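You operate a simulated robot arm through the tools that you are given. There is no shell and no other tool. Be economical: measure what you need, move in short steps, check, and stop when the job is done.

Carry out the task below with a simulated two-armed robot. There is one attempt and no reset: what you move stays moved.

JOB
Pick up the carton that says "amber" from the top of the steel bench with one hand, pass it to the other hand and put it on the top of the low table. Set down upright: carton.

Only the result counts: the job must be done as asked and must still hold three seconds after the hand-in. Knocking over, shifting, dropping, spilling or breaking anything else fails it.

ROBOT AND FRAMES
Two 7-joint arms with three-finger grippers on one trunk, on a base that drives. Base frame: it is fixed to the floor where the robot stands at the start and does not move with it; the origin is under the middle of the robot, x ahead of it, y to its left, z up. Units: mm, degrees, N and s.
The left shoulder is at the start at [30, 124, 1008], the right one opposite. With the tool pointing down near the work surface each hand reaches from about 100 to 780 mm from the robot's upright axis, wherever it stands, measured 20 degrees to its own side. Places, roughly: top of the low table [-1100, -300, 600]. Payload 2.2 kg a hand.
Tool frame (each hand has its own): the origin (TCP) lies between the finger pads and is the grasp point; the fingertips stand 28 mm ahead of it; z points along the fingers, y is the line along which they close. The gripper opens to 102 mm. The gripper's body begins 71 mm behind the TCP.
Orientation is that of the tool frame in the base frame, as a unit quaternion [x, y, z, w]. With the fingers straight down and closing along the base's y, the tool's x points along the base's -x, its y along +y and its z along -z.

CONTROLS
- The arms move only by the tool nudge_tool. It takes "left_deltas", "right_deltas" or both (then of equal length, played together; a hand with none holds still); each is a list of rows, each an object (a shift or turn left out is 0, a gripper value left out holds the last) with "dp": the shift along the base's x, y, z in units of 40 mm (1.0 is 40 mm), a list of three; "angular": the turn, a rotation vector about the base's x, y, z in units of 5 degrees (1.0 is 5 degrees), a list of three; "jaw": the opening, from 0 (shut) to 1 (fully open). In form: [{"dp": [tx, ty, tz], "angular": [ax, ay, az], "jaw": jaw}, ...]. A call has 1 to 20 rows; each row shifts and turns the commanded pose from where the row before left it. A call with a number of a shift or a turn outside -1 to 1 is refused whole. Each row takes 0.2 s and may step no farther than 50 mm and 8.6 degrees from the row before; otherwise, or with a gripper value out of range, the whole call is refused. A pose out of reach is approached as far as the arm can. The call stops where the force on the tool passes 40 N (or 10 N more than at its start, if that is more) or the arm is blocked; 0.2 s more then pass. The fingers move at their own pace and stop on an object; they squeeze with about 28 N. The grip force told is the motor's: it shows also when the fingers shut on nothing. Time passes only in rows, and 0.2 s behind the last, so rows that do not move let the fingers close. It gives the time, the measured TCP pose, the force on the tool (base axes), the opening and the grip force at its end, in the units of the frame above (readings bear some noise), with the torque about the TCP (base axes, N m) and any sound that the robot's microphone picked up.
- Cameras (640 x 400 px; columns grow to the right, rows downward): "scene" is now at [-27.9, -64.7, 1705.5]; the picture's right is [-1.00, -0.04, 0.00], its down [-0.03, 0.89, -0.45] and it looks along [0.02, -0.45, -0.89] (base axes); focal length 214 px, centre (320, 200). "left" rides on the left gripper at [72, 38, -86] in its tool frame; the picture's right is [-0.46, 0.89, 0.00], its down [-0.60, -0.32, -0.73] and it looks along [-0.65, -0.34, 0.68] (tool axes); focal length 256 px, centre (320, 200). "right" rides on the right gripper at [69, 44, -86] in its tool frame; the picture's right is [-0.53, 0.85, 0.00], its down [-0.58, -0.36, -0.73] and it looks along [-0.62, -0.39, 0.68] (tool axes); focal length 256 px, centre (320, 200). There is no depth. A picture from a camera that has moved, and an enlarged one, comes with that camera's place and axes in the base frame and with its lens.
- camera(camera): a new picture of that camera. It takes no simulated time.
- lift_body(by): slides the trunk up (or, below 0, down) by that many mm; the arms and the scene camera ride with it, the base frame stays. It gives what a move gives, with no picture.
- drive_base(legs): drives the robot by 1 to 6 legs, each [ahead, left, turn to the left] in mm, mm and degrees, along the robot's own axes; the way and the turn of a leg run together, so that a leg with both is an arc; at most 1500 mm and 180 degrees a leg. The arms and the cameras ride along, it lands a little off, and it stops where it bumps. It gives what a move gives.
- pan_tilt(pan, tilt): turns the head with the scene camera to pan (to the left, within 143 degrees either way) and tilt (down, from -29 to 69), counted from straight ahead of the robot. It gives what a move gives.
- enlarge(camera, box): a new picture of the part [left, top, right, bottom] of that camera's present view, enlarged. It takes no simulated time.
- sign_off(): hands the job in; it is judged then, once.

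Work in short steps. Places have to be worked out from the pictures, the camera data and where the tool is seen: move nearer, look again, correct. Check each grasp and each placing, and mend what went wrong. You have 120 turns and 88 pictures in all, those below and enlarged ones among them. Open the grippers and draw the arms clear of the work before you hand the job in, unless the task says otherwise; then end with one line.

The tools are called after ">>>" as name(argument=value, ...) on one line, values as JSON. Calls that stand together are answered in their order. nudge_tool: Moves the arms, as the interface text tells. Its arguments: {"type":"object","properties":{"left_deltas":{"type":"array"},"right_deltas":{"type":"array"}},"required":[]} The other tools are called the same way: lift_body (by) slides the trunk up or down; drive_base (legs) drives the base; pan_tilt (pan, tilt) turns the head that bears the scene camera; camera (camera) takes a picture; enlarge (camera, box) takes an enlarged picture of a part of a camera's view; sign_off () hands the job in.

At the start:

```text
time: 0.0
left_position: [575.4, -52.9, 1163.3]
left_tcp_rot: [0.0, 1.0, 0.0, 0.001]
left_force: [0.2, 0.1, 0.3]
left_moment: [-0.02, 0.03, 0.01]
left_opening: 102.2
left_grasp_force: 0.0
right_position: [324.0, -444.2, 1108.1]
right_tcp_rot: [-0.001, 1.0, -0.001, 0.0]
right_force: [-0.5, 0.9, 0.1]
right_moment: [-0.01, 0.01, 0.03]
right_opening: 101.7
right_grasp_force: 0.1
trunk travel left (down, up): [-250.0, 290.0]
robot x, y, heading: [1.5, 2.3, 0.0]
head pan, tilt: [-87.8, 62.9]
```

scene: 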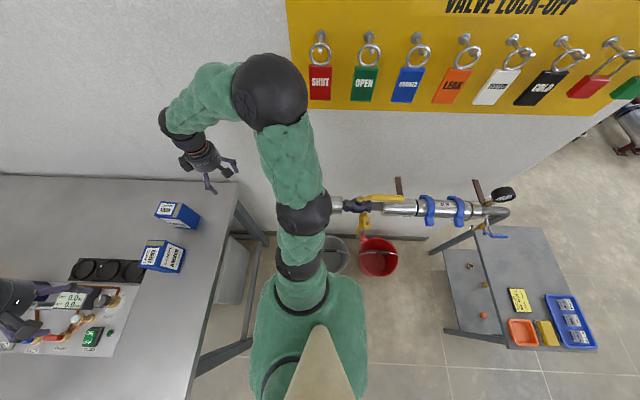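
right: 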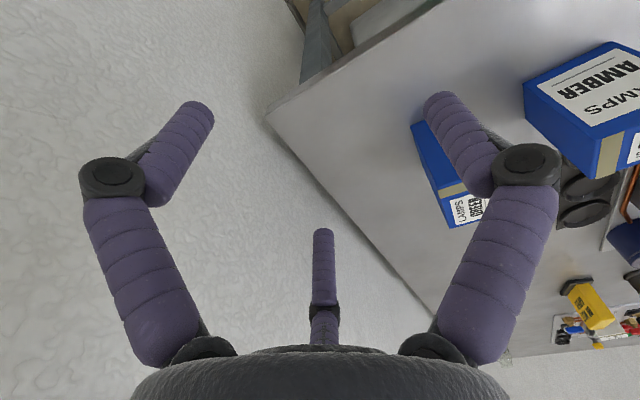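
left: 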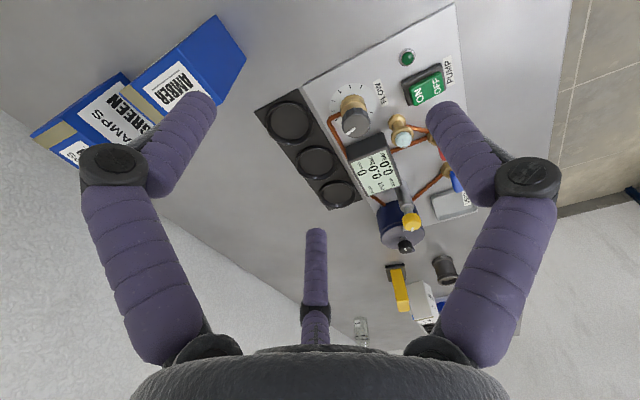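

The steel bench with two blue cartons is ahead (picture left); I enlarge the region to read labels, and look ahead with the head.

>>> enlarge(camera="scene", box=[60, 180, 260, 305])

>>> enlarge(camera="right", box=[400, 0, 640, 250])

>>> pan_tilt(pan=-20, tilt=50)

>>> camera(camera="scene")

```text
3.20 times, centred on (160, 242) of scene
camera zoom: at [-27.9, -64.7, 1705.5], right [-1.0, -0.04, 0.0], down [-0.03, 0.89, -0.45], along [0.02, -0.45, -0.89], focal length 686 px, centre (832, 64)
```

zoom: 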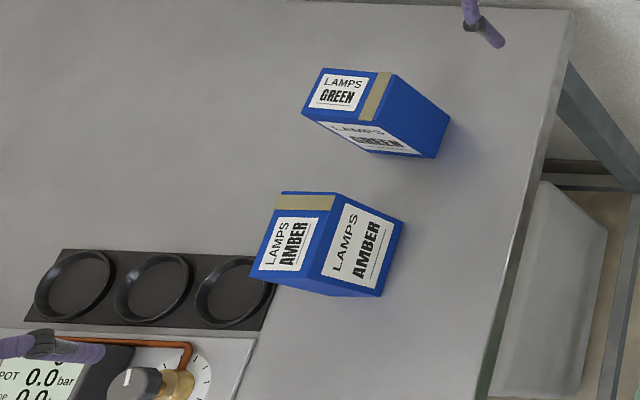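

```text
1.60 times, centred on (520, 125) of right
camera zoom: at [254.1, -400.7, 1193.8], right [0.53, 0.85, 0.0], down [0.58, -0.36, 0.73], along [0.62, -0.39, -0.68], focal length 410 px, centre (0, 320)
```

zoom: 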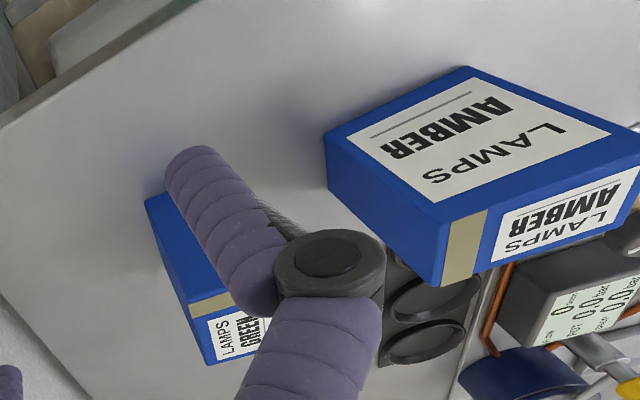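

```text
time: 1.4
left_position: [575.5, -53.4, 1163.6]
left_tcp_rot: [0.0, 1.0, 0.0, -0.001]
left_force: [-0.2, 0.4, 0.3]
left_moment: [0.0, -0.01, 0.02]
left_opening: 102.1
left_grasp_force: 0.1
right_position: [322.5, -444.8, 1107.7]
right_tcp_rot: [0.0, 1.0, 0.0, 0.0]
right_force: [-1.0, -0.2, 0.1]
right_moment: [-0.02, -0.02, -0.02]
right_opening: 102.1
right_grasp_force: 0.1
trunk travel left (down, up): [-250.0, 290.0]
robot x, y, heading: [0.5, -0.9, -0.1]
head pan, tilt: [-20.0, 50.0]
```

```text
82 pictures are left
camera scene: at [42.0, -28.0, 1721.4], right [-0.34, -0.94, 0.0], down [-0.72, 0.26, -0.64], along [0.6, -0.22, -0.77], focal length 214 px, centre (320, 200)
```

scene: 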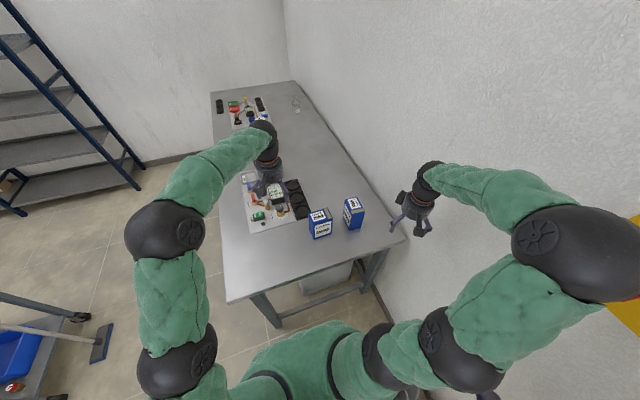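

Both views agree that the amber carton is the one nearer the pump panel. I enlarge for triangulation.

>>> enlarge(camera="scene", box=[240, 160, 400, 260])

>>> enlarge(camera="left", box=[20, 0, 260, 150])

```text
4.00 times, centred on (320, 210) of scene
camera zoom: at [42.0, -28.0, 1721.4], right [-0.34, -0.94, 0.0], down [-0.72, 0.26, -0.64], along [0.6, -0.22, -0.77], focal length 858 px, centre (320, 160)
```

zoom: 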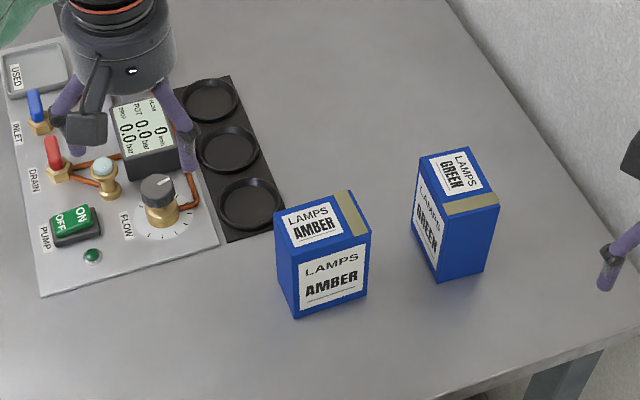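

```text
2.67 times, centred on (140, 75) of left
camera zoom: at [503.3, -15.1, 1249.5], right [0.46, 0.89, 0.0], down [0.6, -0.32, 0.73], along [0.65, -0.34, -0.68], focal length 683 px, centre (800, 533)
```

zoom: 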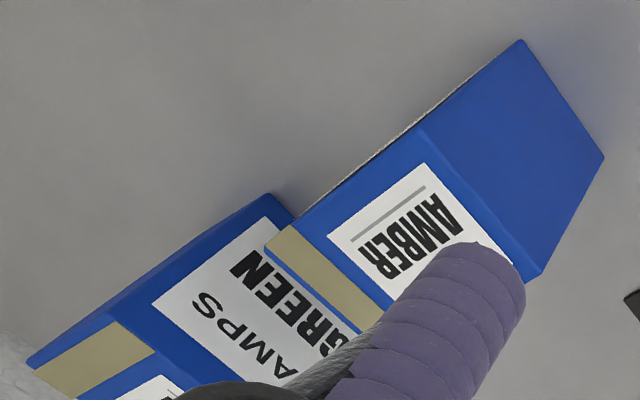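

Triangulation: bench top z≈900; amber carton x≈484–540, y≈-245…-163, top z≈1018; green carton at y<-324. Plan: left hand grips amber from its +y side (fingers tilted, closing along x), then right hand takes it from above/-y side. First yaw the left hand 90° at height.

>>> nudge_tool(left_deltas=[{"dp": [-0.0875, 0.05, -0.05], "angular": [0, 0, 1], "jaw": 1}, {"dp": [-0.0875, 0.05, -0.05], "angular": [0, 0, 1]}, {"dp": [-0.0875, 0.05, -0.05], "angular": [0, 0, 1]}, {"dp": [-0.0875, 0.05, -0.05], "angular": [0, 0, 1]}, {"dp": [-0.0875, 0.05, -0.05], "angular": [0, 0, 1]}, {"dp": [-0.0875, 0.05, -0.05], "angular": [0, 0, 1]}, {"dp": [-0.0875, 0.05, -0.05], "angular": [0, 0, 1]}, {"dp": [-0.0875, 0.05, -0.05], "angular": [0, 0, 1]}, {"dp": [-0.0875, 0.05, -0.05], "angular": [0, 0, 1]}, {"dp": [-0.0875, 0.05, -0.05], "angular": [0, 0, 1]}, {"dp": [-0.0875, 0.05, -0.05], "angular": [0, 0, 1]}, {"dp": [-0.0875, 0.05, -0.05], "angular": [0, 0, 1]}, {"dp": [-0.0875, 0.05, -0.05], "angular": [0, 0, 1]}, {"dp": [-0.0875, 0.05, -0.05], "angular": [0, 0, 1]}, {"dp": [-0.0875, 0.05, -0.05], "angular": [0, 0, 1]}, {"dp": [-0.0875, 0.05, -0.05], "angular": [0, 0, 1]}, {"dp": [-0.0875, 0.05, -0.05], "angular": [0, 0, 1]}, {"dp": [-0.0875, 0.05, -0.05], "angular": [0, 0, 1]}])

```text
time: 5.2
left_position: [511.6, -17.2, 1126.6]
left_tcp_rot: [0.708, -0.706, 0.0, 0.0]
left_force: [-0.4, 0.0, -0.7]
left_moment: [-0.03, 0.0, 0.02]
left_opening: 102.2
left_grasp_force: 0.1
right_position: [323.0, -443.8, 1107.9]
right_tcp_rot: [-0.001, 1.0, 0.0, 0.001]
right_force: [0.2, 0.1, -0.3]
right_moment: [0.01, 0.01, -0.02]
right_opening: 102.3
right_grasp_force: 0.0
trunk travel left (down, up): [-250.0, 290.0]
robot x, y, heading: [0.1, 1.0, 0.3]
head pan, tilt: [-20.0, 50.0]
```

Yaw as intended. Now tilt the fingers toward -y by 65° at the same height.

>>> nudge_tool(left_deltas=[{"angular": [-1, 0, 0]}, {"angular": [-1, 0, 0]}, {"angular": [-1, 0, 0]}, {"angular": [-1, 0, 0]}, {"angular": [-1, 0, 0]}, {"angular": [-1, 0, 0]}, {"angular": [-1, 0, 0]}, {"angular": [-1, 0, 0]}, {"angular": [-1, 0, 0]}, {"angular": [-1, 0, 0]}, {"angular": [-1, 0, 0]}, {"angular": [-1, 0, 0]}, {"angular": [-1, 0, 0]}])

>>> camera(camera="scene")

>>> camera(camera="left")

```text
time: 8.0
left_position: [512.1, -17.7, 1126.7]
left_tcp_rot: [-0.596, 0.596, -0.38, -0.381]
left_force: [0.9, -0.1, 0.0]
left_moment: [0.01, -0.01, 0.02]
left_opening: 101.9
left_grasp_force: 0.1
right_position: [324.0, -444.1, 1108.0]
right_tcp_rot: [0.0, 1.0, 0.0, 0.0]
right_force: [-0.4, 0.3, 0.3]
right_moment: [-0.02, 0.03, -0.02]
right_opening: 102.0
right_grasp_force: 0.1
trunk travel left (down, up): [-250.0, 290.0]
robot x, y, heading: [-2.2, -1.8, -0.0]
head pan, tilt: [-20.0, 50.0]
```

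```text
79 pictures are left
camera scene: at [42.4, -27.6, 1721.4], right [-0.34, -0.94, 0.0], down [-0.72, 0.26, -0.64], along [0.6, -0.22, -0.77], focal length 214 px, centre (320, 200)
```

scene: 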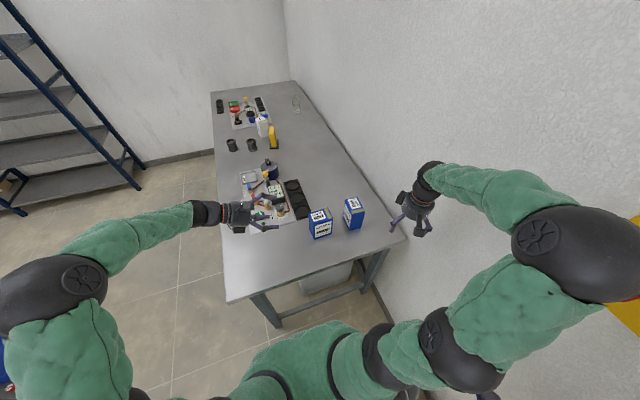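

```text
78 pictures are left
camera left: at [475.1, 30.9, 1228.8], right [-0.89, 0.2, -0.42], down [0.32, 0.92, -0.24], along [0.34, -0.35, -0.88], focal length 256 px, centre (320, 200)
```

left: 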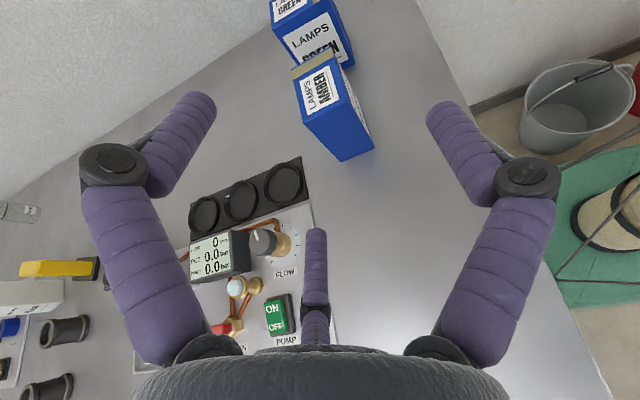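

The wrist picture seems to show three prongs; I look closely at the actual hand shape before relying on it.

>>> enlarge(camera="scene", box=[200, 180, 300, 250])

>>> enlarge(camera="scene", box=[370, 150, 460, 250])

```text
5.71 times, centred on (250, 215) of scene
camera zoom: at [42.4, -27.6, 1721.4], right [-0.34, -0.94, 0.0], down [-0.72, 0.26, -0.64], along [0.6, -0.22, -0.77], focal length 1226 px, centre (720, 114)
```

zoom: 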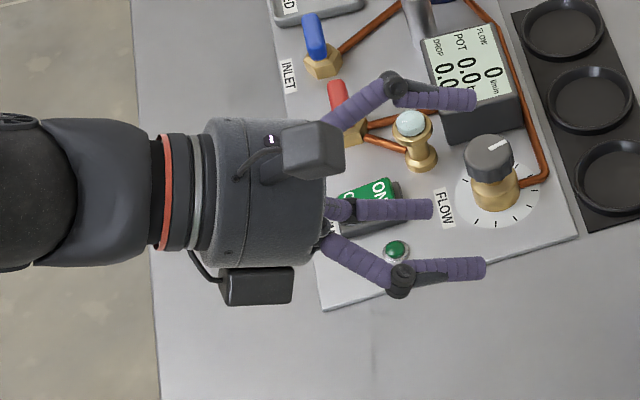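

```text
4.00 times, centred on (415, 200) of scene
camera zoom: at [42.4, -27.6, 1721.4], right [-0.34, -0.94, 0.0], down [-0.72, 0.26, -0.64], along [0.6, -0.22, -0.77], focal length 858 px, centre (-60, 200)
```

zoom: 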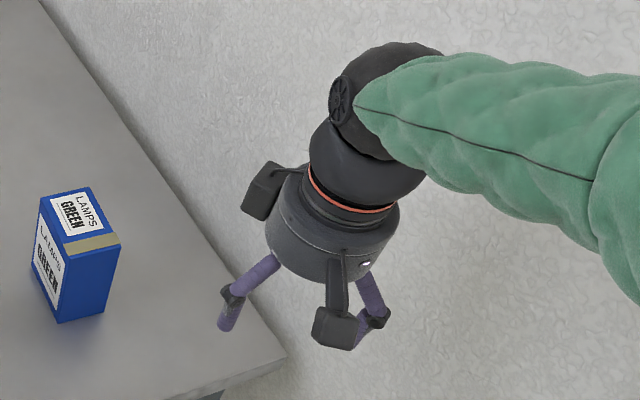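

The hand looks three-pronged. I test by closing the left gripper halfway in free air and looking at how the prongs move.

>>> nudge_tool(left_deltas=[{"jaw": 0.5}, {"jaw": 0.5}, {"jaw": 0.5}])

>>> camera(camera="left")

>>> enlarge(camera="scene", box=[200, 180, 300, 250])

```text
time: 8.8
left_position: [513.2, -16.6, 1128.0]
left_tcp_rot: [-0.596, 0.597, -0.379, -0.381]
left_force: [-0.1, 0.1, -0.9]
left_moment: [-0.03, -0.01, 0.01]
left_opening: 50.8
left_grasp_force: 0.0
right_position: [323.9, -443.6, 1108.7]
right_tcp_rot: [-0.001, 1.0, -0.001, 0.0]
right_force: [0.2, -0.1, -0.4]
right_moment: [0.01, 0.0, 0.04]
right_opening: 102.1
right_grasp_force: 0.0
trunk travel left (down, up): [-250.0, 290.0]
robot x, y, heading: [1.6, 2.7, -0.0]
head pan, tilt: [-20.0, 50.0]
```

```text
75 pictures are left
camera left: at [474.9, 30.6, 1229.3], right [-0.89, 0.2, -0.42], down [0.32, 0.92, -0.24], along [0.34, -0.34, -0.88], focal length 256 px, centre (320, 200)
```

left: 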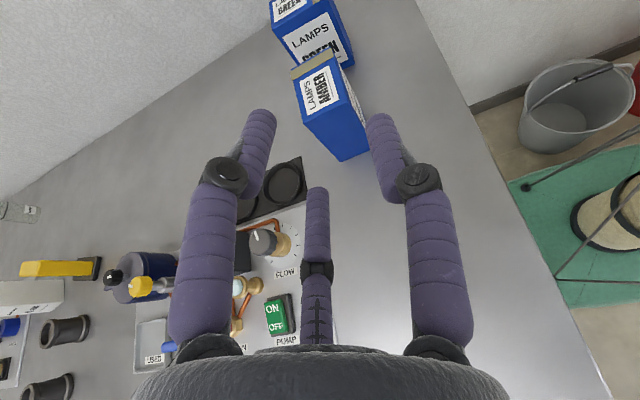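

```text
5.71 times, centred on (250, 215) of scene
camera zoom: at [42.1, -27.8, 1721.4], right [-0.34, -0.94, 0.0], down [-0.72, 0.26, -0.64], along [0.6, -0.22, -0.77], focal length 1226 px, centre (720, 114)
```

zoom: 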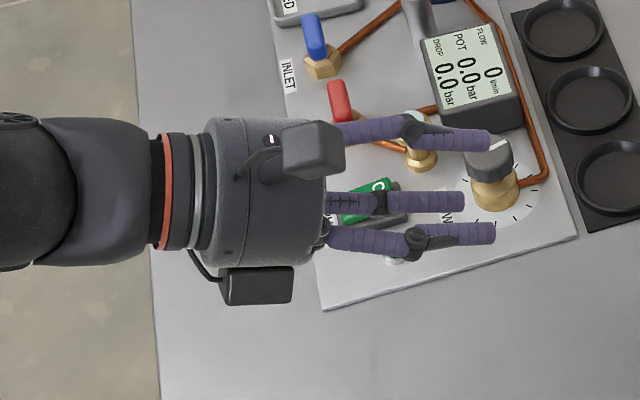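

Visually three prongs closing to the centre, though the text says two fingers. I'll test which is physical by lowering over empty bench: a real lower prong would touch at TCP z≈963, two-finger geometry would not.

>>> nudge_tool(left_deltas=[{"dp": [0, -0.18, -0.6], "jaw": 1}, {"dp": [0, -0.18, -0.6]}, {"dp": [0, -0.18, -0.6]}, {"dp": [0, -0.18, -0.6]}, {"dp": [0, -0.18, -0.6]}, {"dp": [0, -0.18, -0.6]}, {"dp": [0, 0, 0]}])

>>> camera(camera="left")

>>> enlarge(camera="scene", box=[220, 180, 380, 280])

```text
time: 10.4
left_position: [511.0, -60.0, 984.0]
left_tcp_rot: [0.597, -0.596, 0.379, 0.379]
left_force: [-0.1, 0.3, -0.6]
left_moment: [0.0, 0.04, -0.01]
left_opening: 102.1
left_grasp_force: 0.0
right_position: [324.0, -444.4, 1109.0]
right_tcp_rot: [0.0, 1.0, 0.0, 0.001]
right_force: [-0.4, 1.3, 0.2]
right_moment: [-0.01, -0.01, 0.02]
right_opening: 102.1
right_grasp_force: 0.1
trunk travel left (down, up): [-250.0, 290.0]
robot x, y, heading: [-2.7, -0.3, -0.0]
head pan, tilt: [-20.0, 50.0]
```

```text
73 pictures are left
camera left: at [473.7, -12.5, 1085.7], right [-0.89, 0.2, -0.42], down [0.32, 0.92, -0.24], along [0.34, -0.34, -0.88], focal length 256 px, centre (320, 200)
```

left: 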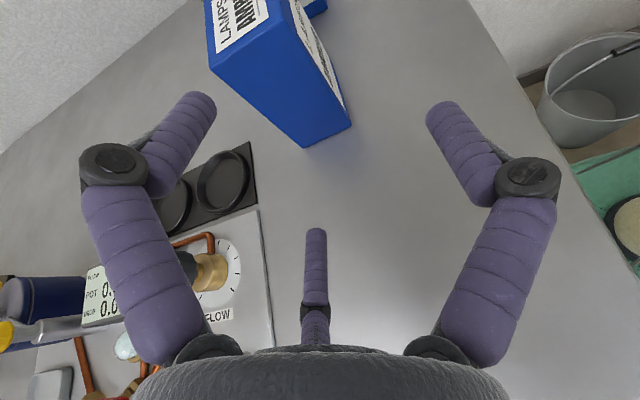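

```text
4.00 times, centred on (300, 230) of scene
camera zoom: at [41.6, -27.7, 1721.5], right [-0.34, -0.94, 0.0], down [-0.72, 0.26, -0.64], along [0.6, -0.22, -0.77], focal length 858 px, centre (400, 80)
```

zoom: 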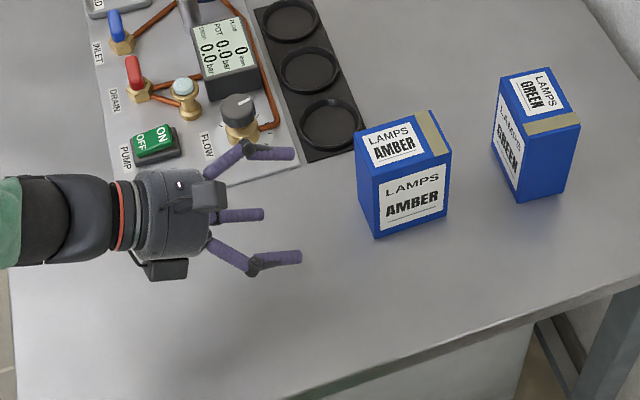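

Re-triangulated with the longer baseline: bench top z≈847, carton x≈511–573, y≈-257…-170, top≈973. Now the lowering test over the empty bench, slowly.

>>> nudge_tool(left_deltas=[{"dp": [0, 0, -0.5]}, {"dp": [0, 0, -0.5]}, {"dp": [0, 0, -0.3]}, {"dp": [0, 0, -0.1]}, {"dp": [0, 0, -0.1]}, {"dp": [0, 0, -0.1]}, {"dp": [0, 0, -0.1]}, {"dp": [0, 0, -0.1]}, {"dp": [0, 0, -0.1]}, {"dp": [0, 0, -0.1]}, {"dp": [0, 0, -0.1]}, {"dp": [0, 0, -0.1]}])

>>> enlarge(camera="scene", box=[220, 180, 380, 280])

>>> camera(camera="left")

```text
time: 13.1
left_position: [514.3, -58.0, 902.4]
left_tcp_rot: [-0.593, 0.598, -0.385, -0.378]
left_force: [-7.6, 1.7, 15.7]
left_moment: [0.93, -0.18, 0.52]
left_opening: 100.6
left_grasp_force: 0.0
right_position: [322.0, -444.1, 1108.9]
right_tcp_rot: [0.0, 1.0, 0.001, 0.001]
right_force: [0.3, -0.3, 0.3]
right_moment: [0.01, 0.03, -0.01]
right_opening: 102.0
right_grasp_force: 0.1
trunk travel left (down, up): [-250.0, 290.0]
robot x, y, heading: [0.9, 1.4, 0.0]
head pan, tilt: [-20.0, 50.0]
stopped in row 12 (left hand): the force on the tool passed its limit at 41 N (the readings are from after the stop); the commanded pose is now the measured one
```

```text
4.00 times, centred on (300, 230) of scene
camera zoom: at [39.9, -27.3, 1721.4], right [-0.34, -0.94, 0.0], down [-0.72, 0.26, -0.64], along [0.6, -0.22, -0.77], focal length 858 px, centre (400, 80)
```

zoom: 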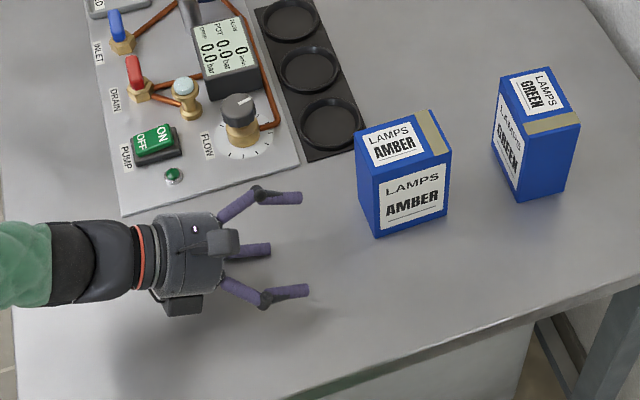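

```text
70 pictures are left
camera left: at [475.5, -11.5, 1002.9], right [-0.88, 0.2, -0.43], down [0.32, 0.92, -0.24], along [0.35, -0.35, -0.87], focal length 256 px, centre (320, 200)
```

left: 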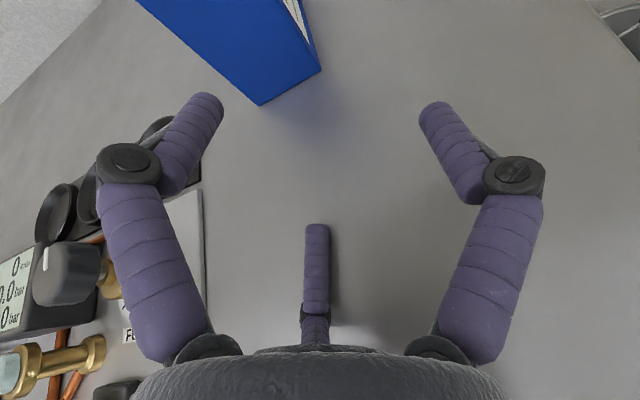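

Contact at TCP z≈902 with the moment pointing at the third prong's knuckle: the hand is physically three-pronged (prongs at tool azimuths 90°, -30°, 210°). I plan side grasps from opposite sides (left from +y, right from -y). Now rise, tilt 10° more, and go to a pre-approach in front of the carton's +y face.

>>> nudge_tool(left_deltas=[{"dp": [0, 0, 0.5]}, {"dp": [0, 0, 0.5], "angular": [-1, 0, 0]}, {"dp": [0.25, 0, 0], "angular": [-1, 0, 0]}, {"dp": [0.4, -0.3, 0]}, {"dp": [0.4, -0.4, 0]}, {"dp": [0, -0.3, -0.1]}, {"dp": [0, 0, 0]}])

>>> camera(camera="left")

>>> enlarge(camera="scene", box=[250, 180, 370, 255])

```text
time: 14.7
left_position: [557.0, -100.8, 935.9]
left_tcp_rot: [-0.558, 0.562, -0.434, -0.429]
left_force: [-1.1, 0.4, 0.5]
left_moment: [0.01, 0.03, -0.01]
left_opening: 102.1
left_grasp_force: 0.1
right_position: [324.4, -443.6, 1108.6]
right_tcp_rot: [0.0, 1.0, 0.0, 0.0]
right_force: [0.1, 0.1, 0.5]
right_moment: [0.01, 0.0, -0.01]
right_opening: 102.2
right_grasp_force: 0.0
trunk travel left (down, up): [-250.0, 290.0]
robot x, y, heading: [-2.3, 2.0, -0.1]
head pan, tilt: [-20.0, 50.0]
```

```text
69 pictures are left
camera left: at [518.4, -35.3, 1027.0], right [-0.88, 0.12, -0.46], down [0.32, 0.86, -0.39], along [0.35, -0.49, -0.8], focal length 256 px, centre (320, 200)
```

left: 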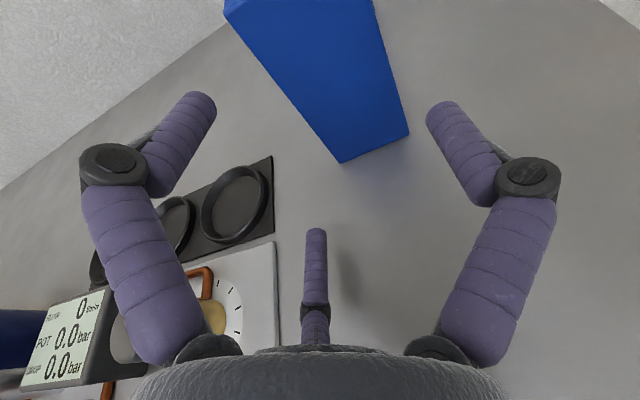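

```text
5.33 times, centred on (310, 218) of scene
camera zoom: at [42.2, -27.6, 1721.4], right [-0.34, -0.94, 0.0], down [-0.72, 0.26, -0.64], along [0.6, -0.22, -0.77], focal length 1144 px, centre (373, 107)
```

zoom: 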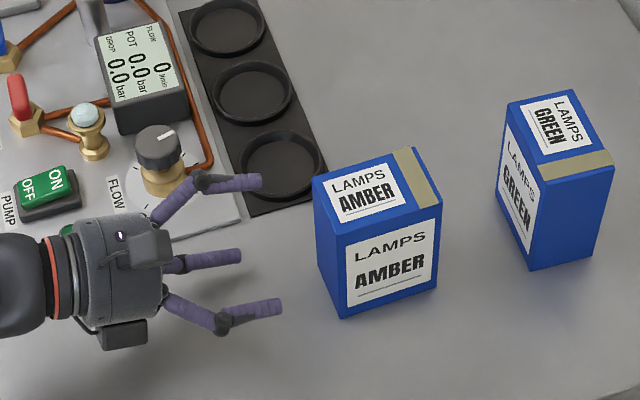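

Wrist view gives the +y face at x≈511–572, y≈-175, so TCP x=557 sits in the middle of the clearance window. Lower to z≈912 and advance partway, then check.

>>> nudge_tool(left_deltas=[{"dp": [0, 0, -0.4]}, {"dp": [0, -0.3, -0.2]}, {"dp": [0, -0.4, 0]}, {"dp": [0, -0.3, 0]}, {"dp": [0, -0.2, 0]}, {"dp": [0, 0, 0]}])

>>> camera(camera="left")

>>> enlarge(camera="scene", box=[250, 180, 370, 255])

```text
time: 16.1
left_position: [556.6, -148.7, 912.9]
left_tcp_rot: [-0.559, 0.562, -0.434, -0.429]
left_force: [1.7, 1.5, 3.3]
left_moment: [0.11, -0.12, 0.01]
left_opening: 102.8
left_grasp_force: 0.0
right_position: [323.1, -444.4, 1109.0]
right_tcp_rot: [0.0, 1.0, 0.0, 0.001]
right_force: [0.2, -0.3, -0.4]
right_moment: [-0.01, -0.02, 0.05]
right_opening: 101.9
right_grasp_force: 0.0
trunk travel left (down, up): [-250.0, 290.0]
robot x, y, heading: [0.4, 2.7, 0.2]
head pan, tilt: [-20.0, 50.0]
```

```text
67 pictures are left
camera left: at [518.5, -83.3, 1002.7], right [-0.88, 0.12, -0.46], down [0.32, 0.86, -0.39], along [0.35, -0.49, -0.8], focal length 256 px, centre (320, 200)
```

left: 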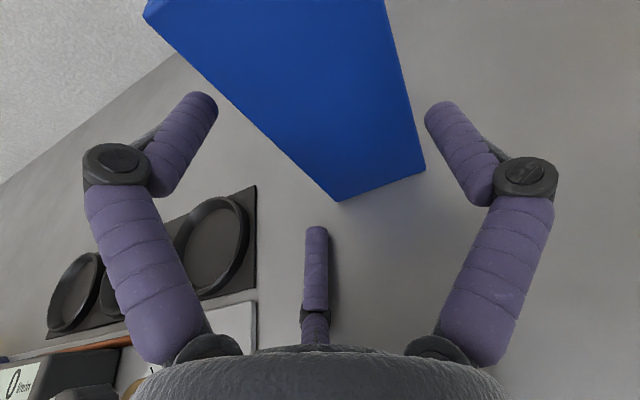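

```text
5.33 times, centred on (310, 218) of scene
camera zoom: at [41.9, -27.6, 1721.4], right [-0.34, -0.94, 0.0], down [-0.72, 0.26, -0.64], along [0.6, -0.22, -0.77], focal length 1144 px, centre (373, 107)
```

zoom: 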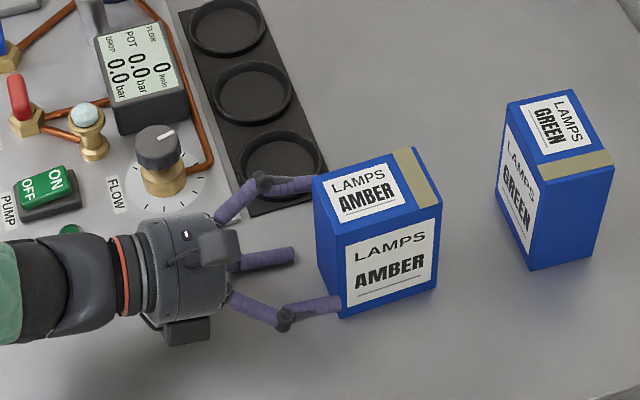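

Clear on both sides by the look of it; a 3 N upward force hints the lower knuckle is grazing the bench. Raise 4 mm and advance the rest slowly.

>>> nudge_tool(left_deltas=[{"dp": [0, 0, 0.12]}, {"dp": [0, -0.15, 0]}, {"dp": [0, -0.15, 0]}, {"dp": [0, -0.15, 0]}, {"dp": [0, -0.15, 0]}, {"dp": [0, -0.15, 0]}, {"dp": [0, -0.15, 0]}, {"dp": [0, -0.15, 0]}, {"dp": [0, 0, 0]}])

>>> camera(camera="left")

>>> enlarge(camera="scene", box=[250, 180, 370, 255])

```text
time: 18.1
left_position: [556.2, -190.4, 917.1]
left_tcp_rot: [-0.558, 0.562, -0.434, -0.429]
left_force: [-0.8, 1.5, 1.5]
left_moment: [0.04, -0.07, 0.05]
left_opening: 102.6
left_grasp_force: 0.1
right_position: [324.7, -444.6, 1108.0]
right_tcp_rot: [0.0, 1.0, 0.0, 0.0]
right_force: [-0.7, -0.2, 0.0]
right_moment: [-0.03, -0.02, 0.01]
right_opening: 102.2
right_grasp_force: 0.1
trunk travel left (down, up): [-250.0, 290.0]
robot x, y, heading: [-1.3, 0.2, 0.1]
head pan, tilt: [-20.0, 50.0]
```

```text
65 pictures are left
camera left: at [518.5, -124.8, 1007.9], right [-0.88, 0.12, -0.46], down [0.32, 0.86, -0.39], along [0.35, -0.49, -0.8], focal length 256 px, centre (320, 200)
```

left: 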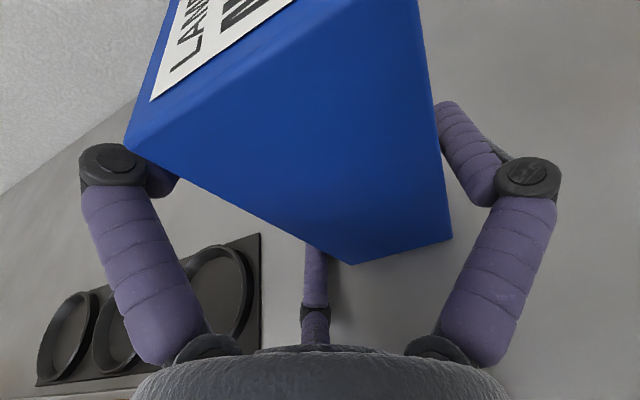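

```text
5.33 times, centred on (310, 218) of scene
camera zoom: at [41.9, -27.6, 1721.4], right [-0.34, -0.94, 0.0], down [-0.72, 0.26, -0.64], along [0.6, -0.22, -0.77], focal length 1144 px, centre (373, 107)
```

zoom: 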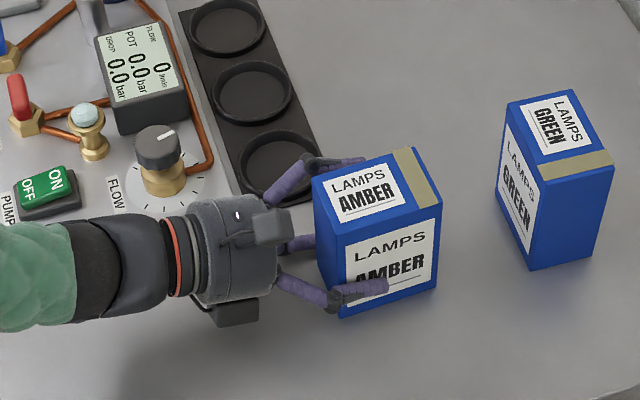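

The prongs straddle the carton with nothing disturbed. Close the gripper.

>>> nudge_tool(left_deltas=[{"jaw": 0.9}, {"jaw": 0.85}, {"jaw": 0.8}, {"jaw": 0.7}, {"jaw": 0.5}, {"jaw": 0.3}, {"jaw": 0}, {"jaw": 0}, {"jaw": 0}])

>>> enlarge(camera="scene", box=[250, 180, 370, 255])

>>> camera(camera="left")

```text
time: 20.1
left_position: [556.9, -189.2, 916.9]
left_tcp_rot: [-0.559, 0.562, -0.434, -0.429]
left_force: [-0.5, 0.0, 1.0]
left_moment: [-0.07, 0.08, 0.04]
left_opening: 83.1
left_grasp_force: 27.4
right_position: [323.2, -443.7, 1108.3]
right_tcp_rot: [0.0, 1.0, 0.0, 0.0]
right_force: [-0.2, -0.6, 1.0]
right_moment: [0.03, 0.01, 0.02]
right_opening: 102.2
right_grasp_force: 0.1
trunk travel left (down, up): [-250.0, 290.0]
robot x, y, heading: [1.2, -1.0, -0.1]
head pan, tilt: [-20.0, 50.0]
```

```text
5.33 times, centred on (310, 218) of scene
camera zoom: at [41.8, -27.8, 1721.4], right [-0.34, -0.94, 0.0], down [-0.72, 0.26, -0.64], along [0.6, -0.22, -0.77], focal length 1144 px, centre (373, 107)
```

zoom: 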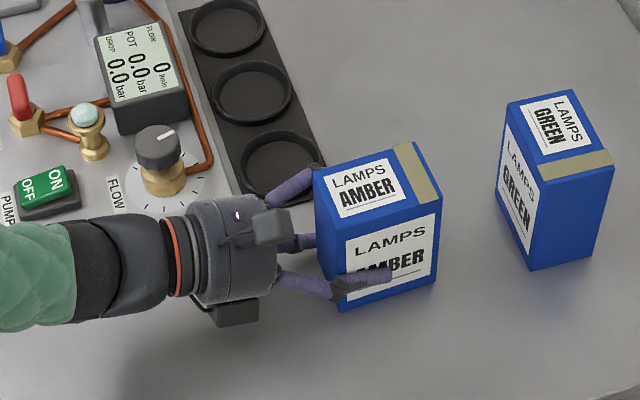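

```text
62 pictures are left
camera left: at [518.5, -124.8, 1007.9], right [-0.88, 0.12, -0.46], down [0.32, 0.86, -0.39], along [0.35, -0.49, -0.8], focal length 256 px, centre (320, 200)
```

left: 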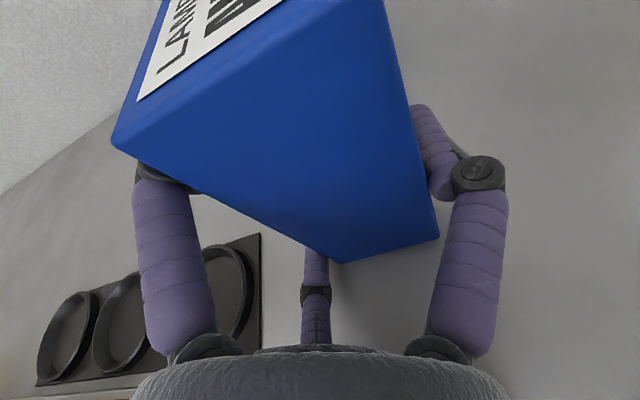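

Grip 27 N at 83 mm opening, consistent with three-point contact on the 62 mm thickness. Lift gently a little and check.

>>> nudge_tool(left_deltas=[{"dp": [0, 0, 0.15]}, {"dp": [0, 0, 0.25]}, {"dp": [0, 0, 0.3]}, {"dp": [0, 0, 0.3]}, {"dp": [0, 0, 0]}])

>>> enlarge(camera="scene", box=[250, 180, 370, 255])

```text
time: 21.3
left_position: [555.8, -190.4, 956.3]
left_tcp_rot: [-0.559, 0.561, -0.434, -0.428]
left_force: [0.9, 1.0, -1.0]
left_moment: [0.01, -0.01, 0.0]
left_opening: 83.1
left_grasp_force: 27.8
right_position: [324.0, -444.9, 1108.1]
right_tcp_rot: [0.0, 1.0, 0.001, -0.001]
right_force: [0.7, 0.1, 0.0]
right_moment: [0.0, -0.02, 0.03]
right_opening: 102.1
right_grasp_force: 0.0
trunk travel left (down, up): [-250.0, 290.0]
robot x, y, heading: [-3.8, -0.6, 0.1]
head pan, tilt: [-20.0, 50.0]
```

```text
5.33 times, centred on (310, 218) of scene
camera zoom: at [42.2, -27.9, 1721.4], right [-0.34, -0.94, 0.0], down [-0.72, 0.26, -0.64], along [0.6, -0.22, -0.77], focal length 1144 px, centre (373, 107)
```

zoom: 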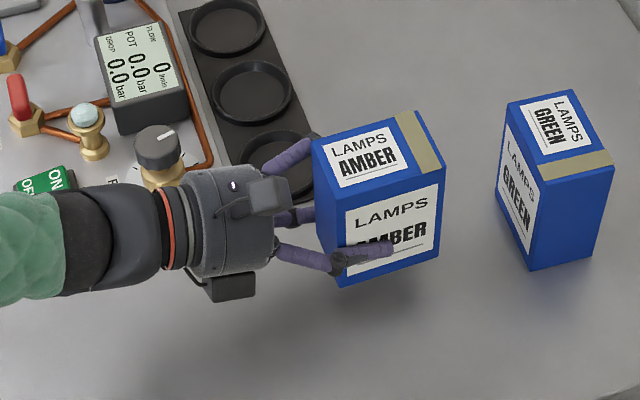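

Carton is firmly held. Now lift and bring it in front of the robot while the right hand yaws -90° off to the right.

>>> nudge_tool(left_deltas=[{"dp": [0, 0, 0.5]}, {"dp": [0, 0, 0.5]}, {"dp": [0, 0, 0.5]}, {"dp": [0, 0, 0.5]}, {"dp": [0, 0, 0.5]}, {"dp": [0, 0, 0.5]}, {"dp": [0, 0, 0.5]}, {"dp": [0, 0, 0.5]}, {"dp": [-0.26, 0.53, 0]}, {"dp": [-0.26, 0.53, 0]}, {"dp": [-0.26, 0.53, 0]}, {"dp": [-0.26, 0.53, 0]}, {"dp": [-0.26, 0.53, 0]}, {"dp": [-0.26, 0.53, 0]}, {"dp": [-0.26, 0.53, 0]}, {"dp": [-0.26, 0.53, 0]}, {"dp": [-0.26, 0.53, 0]}, {"dp": [-0.26, 0.53, 0]}], right_deltas=[{"dp": [0.16, 0.16, 0.04], "angular": [0, 0, -1], "jaw": 1}, {"dp": [0.16, 0.16, 0.04], "angular": [0, 0, -1]}, {"dp": [0.16, 0.16, 0.04], "angular": [0, 0, -1]}, {"dp": [0.16, 0.16, 0.04], "angular": [0, 0, -1]}, {"dp": [0.16, 0.16, 0.04], "angular": [0, 0, -1]}, {"dp": [0.16, 0.16, 0.04], "angular": [0, 0, -1]}, {"dp": [0.16, 0.16, 0.04], "angular": [0, 0, -1]}, {"dp": [0.16, 0.16, 0.04], "angular": [0, 0, -1]}, {"dp": [0.16, 0.16, 0.04], "angular": [0, 0, -1]}, {"dp": [0.16, 0.16, 0.04], "angular": [0, 0, -1]}, {"dp": [0.16, 0.16, 0.04], "angular": [0, 0, -1]}, {"dp": [0.16, 0.16, 0.04], "angular": [0, 0, -1]}, {"dp": [0.16, 0.16, 0.04], "angular": [0, 0, -1]}, {"dp": [0.16, 0.16, 0.04], "angular": [0, 0, -1]}, {"dp": [0.16, 0.16, 0.04], "angular": [0, 0, -1]}, {"dp": [0.16, 0.16, 0.04], "angular": [0, 0, -1]}, {"dp": [0.16, 0.16, 0.04], "angular": [0, 0, -1]}, {"dp": [0.16, 0.16, 0.04], "angular": [0, 0, -1]}])

>>> nudge_tool(right_deltas=[{"angular": [1, 0, 0]}, {"angular": [1, 0, 0]}, {"angular": [1, 0, 0]}, {"angular": [1, 0, 0]}, {"angular": [1, 0, 0]}, {"angular": [1, 0, 0]}, {"angular": [1, 0, 0]}, {"angular": [1, 0, 0]}, {"angular": [1, 0, 0]}, {"angular": [1, 0, 0]}, {"angular": [1, 0, 0]}, {"angular": [1, 0, 0]}, {"angular": [1, 0, 0]}, {"angular": [1, 0, 0]}, {"angular": [1, 0, 0]}])

>>> camera(camera="scene")

>>> camera(camera="right")

```text
time: 25.1
left_position: [452.8, 24.2, 1116.7]
left_tcp_rot: [-0.558, 0.562, -0.434, -0.429]
left_force: [-0.2, 0.2, -0.8]
left_moment: [-0.03, -0.02, 0.0]
left_opening: 83.1
left_grasp_force: 28.2
right_position: [437.8, -328.2, 1137.4]
right_tcp_rot: [0.708, 0.706, 0.001, 0.0]
right_force: [-0.1, 0.3, -0.1]
right_moment: [-0.04, 0.01, 0.01]
right_opening: 101.8
right_grasp_force: 0.0
trunk travel left (down, up): [-250.0, 290.0]
robot x, y, heading: [-0.8, -0.2, 0.0]
head pan, tilt: [-20.0, 50.0]
```

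```text
time: 28.3
left_position: [454.4, 21.7, 1115.9]
left_tcp_rot: [-0.559, 0.563, -0.433, -0.428]
left_force: [-0.9, -0.7, -1.7]
left_moment: [0.04, -0.03, -0.04]
left_opening: 82.8
left_grasp_force: 28.3
right_position: [439.8, -329.7, 1137.1]
right_tcp_rot: [0.56, 0.562, 0.43, -0.432]
right_force: [0.1, -0.6, -0.2]
right_moment: [0.01, -0.02, 0.01]
right_opening: 101.9
right_grasp_force: 0.0
trunk travel left (down, up): [-250.0, 290.0]
robot x, y, heading: [1.1, 4.2, 0.2]
head pan, tilt: [-20.0, 50.0]
```

```text
60 pictures are left
camera scene: at [42.3, -28.2, 1721.4], right [-0.34, -0.94, 0.0], down [-0.72, 0.26, -0.64], along [0.6, -0.22, -0.77], focal length 214 px, centre (320, 200)
```

scene: 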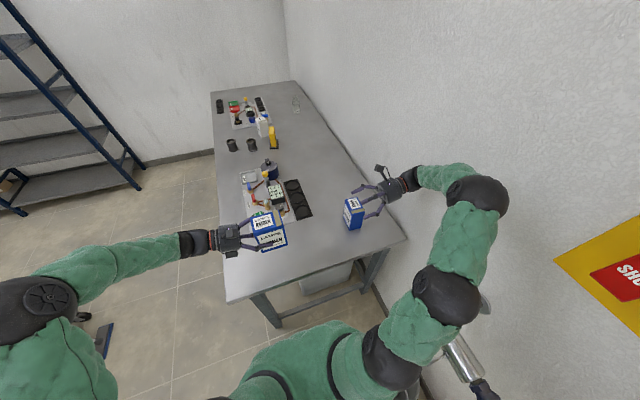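

```text
59 pictures are left
camera right: at [482.3, -394.8, 1225.1], right [0.85, -0.14, -0.52], down [-0.36, -0.86, -0.37], along [-0.39, 0.5, -0.77], focal length 256 px, centre (320, 200)
```

right: 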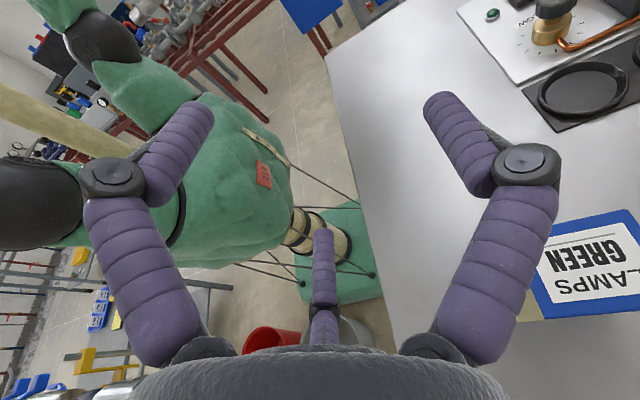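

Carton in the left hand now spans roughly x 412–474, y -44…+39, z 1047–1172. Bring the right hand to a pre-approach opposite it and look.

>>> nudge_tool(right_deltas=[{"dp": [-0.03, 0.48, -0.05]}, {"dp": [-0.03, 0.48, -0.05]}, {"dp": [-0.03, 0.48, -0.05]}, {"dp": [-0.03, 0.48, -0.05]}, {"dp": [-0.03, 0.48, -0.05]}, {"dp": [-0.03, 0.48, -0.05]}, {"dp": [-0.03, 0.48, -0.05]}, {"dp": [-0.03, 0.48, -0.05]}, {"dp": [-0.03, 0.48, -0.05]}, {"dp": [-0.03, 0.48, -0.05]}, {"dp": [0, 0, 0]}])

>>> camera(camera="right")

>>> enlarge(camera="scene", box=[190, 180, 370, 290])

```text
time: 30.7
left_position: [453.8, 22.2, 1116.8]
left_tcp_rot: [-0.56, 0.562, -0.434, -0.427]
left_force: [0.6, 0.2, -0.3]
left_moment: [0.02, -0.04, 0.0]
left_opening: 82.9
left_grasp_force: 28.2
right_position: [428.2, -136.9, 1118.0]
right_tcp_rot: [0.561, 0.561, 0.43, -0.431]
right_force: [0.5, 0.0, -0.5]
right_moment: [-0.01, 0.01, 0.01]
right_opening: 102.2
right_grasp_force: 0.0
trunk travel left (down, up): [-250.0, 290.0]
robot x, y, heading: [3.1, 3.6, 0.2]
head pan, tilt: [-20.0, 50.0]
```

```text
58 pictures are left
camera right: at [470.4, -202.3, 1206.1], right [0.84, -0.14, -0.52], down [-0.36, -0.86, -0.37], along [-0.39, 0.5, -0.77], focal length 256 px, centre (320, 200)
```

right: 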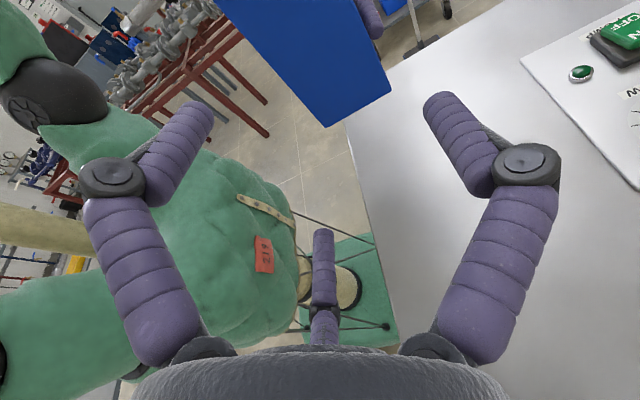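

```text
3.56 times, centred on (280, 235) of scene
camera zoom: at [42.0, -28.1, 1721.4], right [-0.34, -0.94, 0.0], down [-0.72, 0.26, -0.64], along [0.6, -0.22, -0.77], focal length 763 px, centre (462, 76)
```

zoom: 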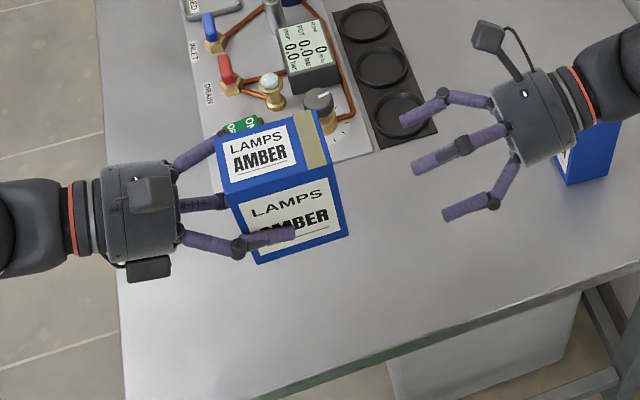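

Both views agree that the carton's -y end is at x≈412–474, y≈-46; TCP x=428 is centred in the window. Advance the right hand 60 mm and check.

>>> nudge_tool(right_deltas=[{"dp": [0, 0.4, 0]}, {"dp": [0, 0.4, 0]}, {"dp": [0, 0.4, 0]}, {"dp": [0, 0.3, 0]}, {"dp": [0, 0, 0]}])

>>> camera(camera="right")

>>> enlarge(camera="scene", box=[200, 190, 340, 278])

```text
time: 31.9
left_position: [453.6, 21.7, 1115.7]
left_tcp_rot: [-0.559, 0.562, -0.434, -0.428]
left_force: [0.4, -0.7, -1.4]
left_moment: [0.01, 0.0, -0.02]
left_opening: 83.1
left_grasp_force: 27.9
right_position: [426.9, -76.2, 1118.7]
right_tcp_rot: [0.561, 0.561, 0.43, -0.431]
right_force: [-0.7, -0.4, -0.6]
right_moment: [-0.01, -0.01, -0.04]
right_opening: 102.1
right_grasp_force: 0.1
trunk travel left (down, up): [-250.0, 290.0]
robot x, y, heading: [3.8, -1.6, -0.3]
head pan, tilt: [-20.0, 50.0]
```

```text
56 pictures are left
camera right: at [470.1, -141.7, 1205.8], right [0.84, -0.14, -0.52], down [-0.36, -0.86, -0.37], along [-0.39, 0.5, -0.77], focal length 256 px, centre (320, 200)
```

right: 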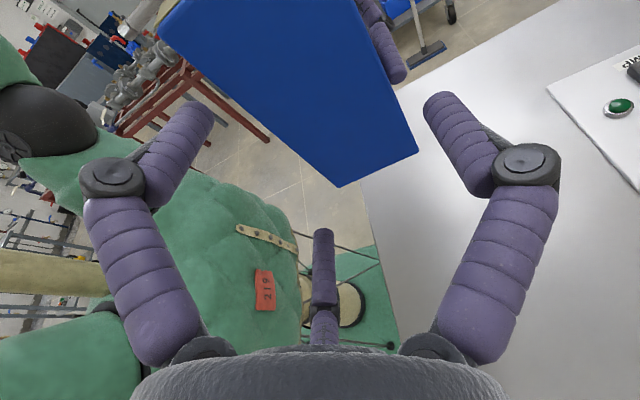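

```text
4.55 times, centred on (270, 234) of scene
camera zoom: at [42.0, -27.9, 1721.4], right [-0.34, -0.94, 0.0], down [-0.72, 0.26, -0.64], along [0.6, -0.22, -0.77], focal length 975 px, centre (547, 46)
```

zoom: 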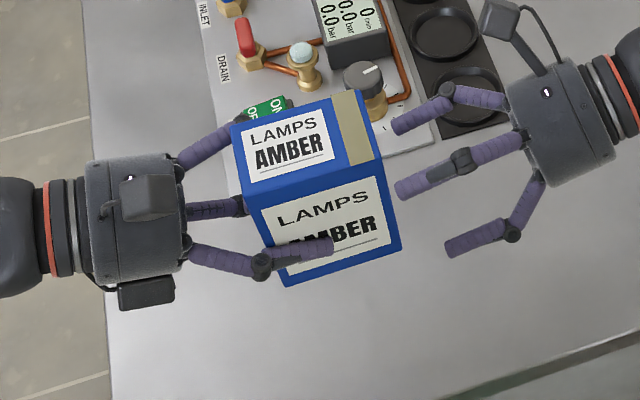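

The wrist view matches the left hand's successful pre-grasp view (carton corner positions nearly identical). Advance the remaining ~46 mm slowly.

>>> nudge_tool(right_deltas=[{"dp": [0, 0.2, 0]}, {"dp": [0, 0.2, 0]}, {"dp": [0, 0.15, 0]}, {"dp": [0, 0.15, 0]}, {"dp": [0, 0.15, 0]}, {"dp": [0, 0.15, 0]}, {"dp": [0, 0.15, 0]}, {"dp": [0, 0, 0]}])

>>> camera(camera="right")

>>> enlarge(camera="scene", box=[200, 190, 340, 278])

```text
time: 33.7
left_position: [453.6, 21.6, 1115.8]
left_tcp_rot: [-0.56, 0.561, -0.435, -0.428]
left_force: [0.2, 0.7, 0.0]
left_moment: [0.0, 0.01, 0.01]
left_opening: 82.9
left_grasp_force: 28.6
right_position: [426.3, -30.7, 1118.2]
right_tcp_rot: [0.561, 0.561, 0.431, -0.43]
right_force: [0.4, 0.0, -0.5]
right_moment: [0.0, 0.02, 0.02]
right_opening: 102.3
right_grasp_force: 0.0
trunk travel left (down, up): [-250.0, 290.0]
robot x, y, heading: [1.4, 3.0, -0.1]
head pan, tilt: [-20.0, 50.0]
```

```text
54 pictures are left
camera right: at [470.2, -96.2, 1205.3], right [0.84, -0.14, -0.52], down [-0.36, -0.86, -0.37], along [-0.39, 0.5, -0.77], focal length 256 px, centre (320, 200)
```

right: 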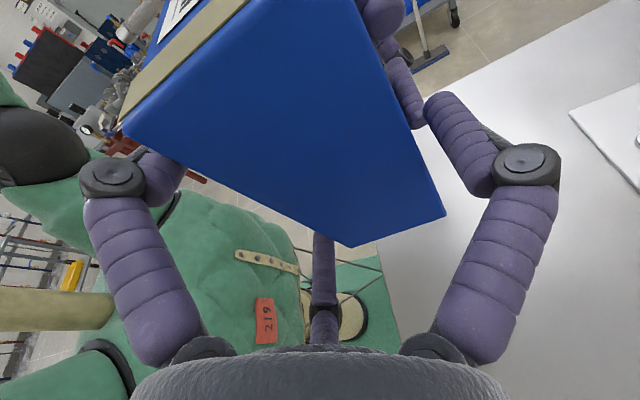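

```text
4.55 times, centred on (270, 234) of scene
camera zoom: at [42.0, -27.8, 1721.4], right [-0.34, -0.94, 0.0], down [-0.72, 0.26, -0.64], along [0.6, -0.22, -0.77], focal length 975 px, centre (547, 46)
```

zoom: 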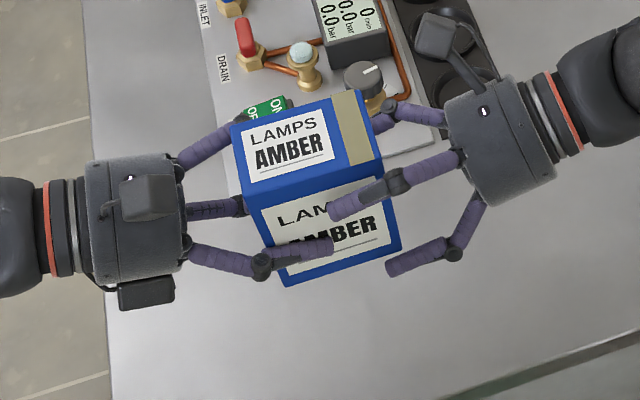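

Clear; the lower prong overlaps only slightly, so advance 10 mm more, then close the right gripper in steps while left keeps holding.

>>> nudge_tool(right_deltas=[{"dp": [0, 0.13, 0]}, {"dp": [0, 0.13, 0]}, {"dp": [0, 0, 0]}, {"jaw": 0.92}, {"jaw": 0.88}, {"jaw": 0.85}, {"jaw": 0.82}])

>>> camera(camera="right")

>>> enlarge(camera="scene", box=[200, 190, 340, 278])

```text
time: 35.3
left_position: [454.3, 22.0, 1117.2]
left_tcp_rot: [-0.559, 0.562, -0.434, -0.429]
left_force: [-4.1, 1.0, 0.4]
left_moment: [0.01, -0.01, -0.08]
left_opening: 83.0
left_grasp_force: 28.2
right_position: [426.6, -21.1, 1117.4]
right_tcp_rot: [0.562, 0.561, 0.431, -0.43]
right_force: [2.9, -0.1, -0.5]
right_moment: [-0.04, 0.0, -0.1]
right_opening: 86.2
right_grasp_force: 2.0
trunk travel left (down, up): [-250.0, 290.0]
robot x, y, heading: [-3.1, 1.7, -0.0]
head pan, tilt: [-20.0, 50.0]
```

```text
52 pictures are left
camera right: at [470.6, -86.2, 1205.5], right [0.85, -0.14, -0.52], down [-0.37, -0.86, -0.37], along [-0.39, 0.5, -0.77], focal length 256 px, centre (320, 200)
```

right: 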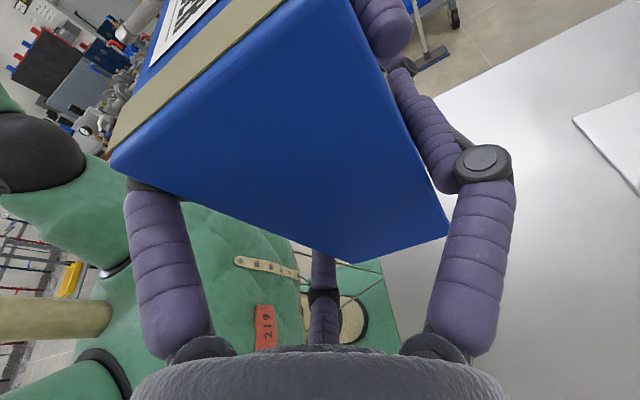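

```text
4.55 times, centred on (270, 234) of scene
camera zoom: at [42.0, -27.7, 1721.4], right [-0.34, -0.94, 0.0], down [-0.72, 0.26, -0.64], along [0.6, -0.22, -0.77], focal length 975 px, centre (547, 46)
```

zoom: 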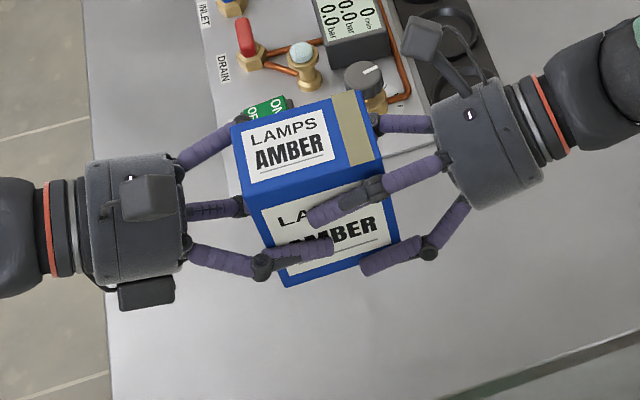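

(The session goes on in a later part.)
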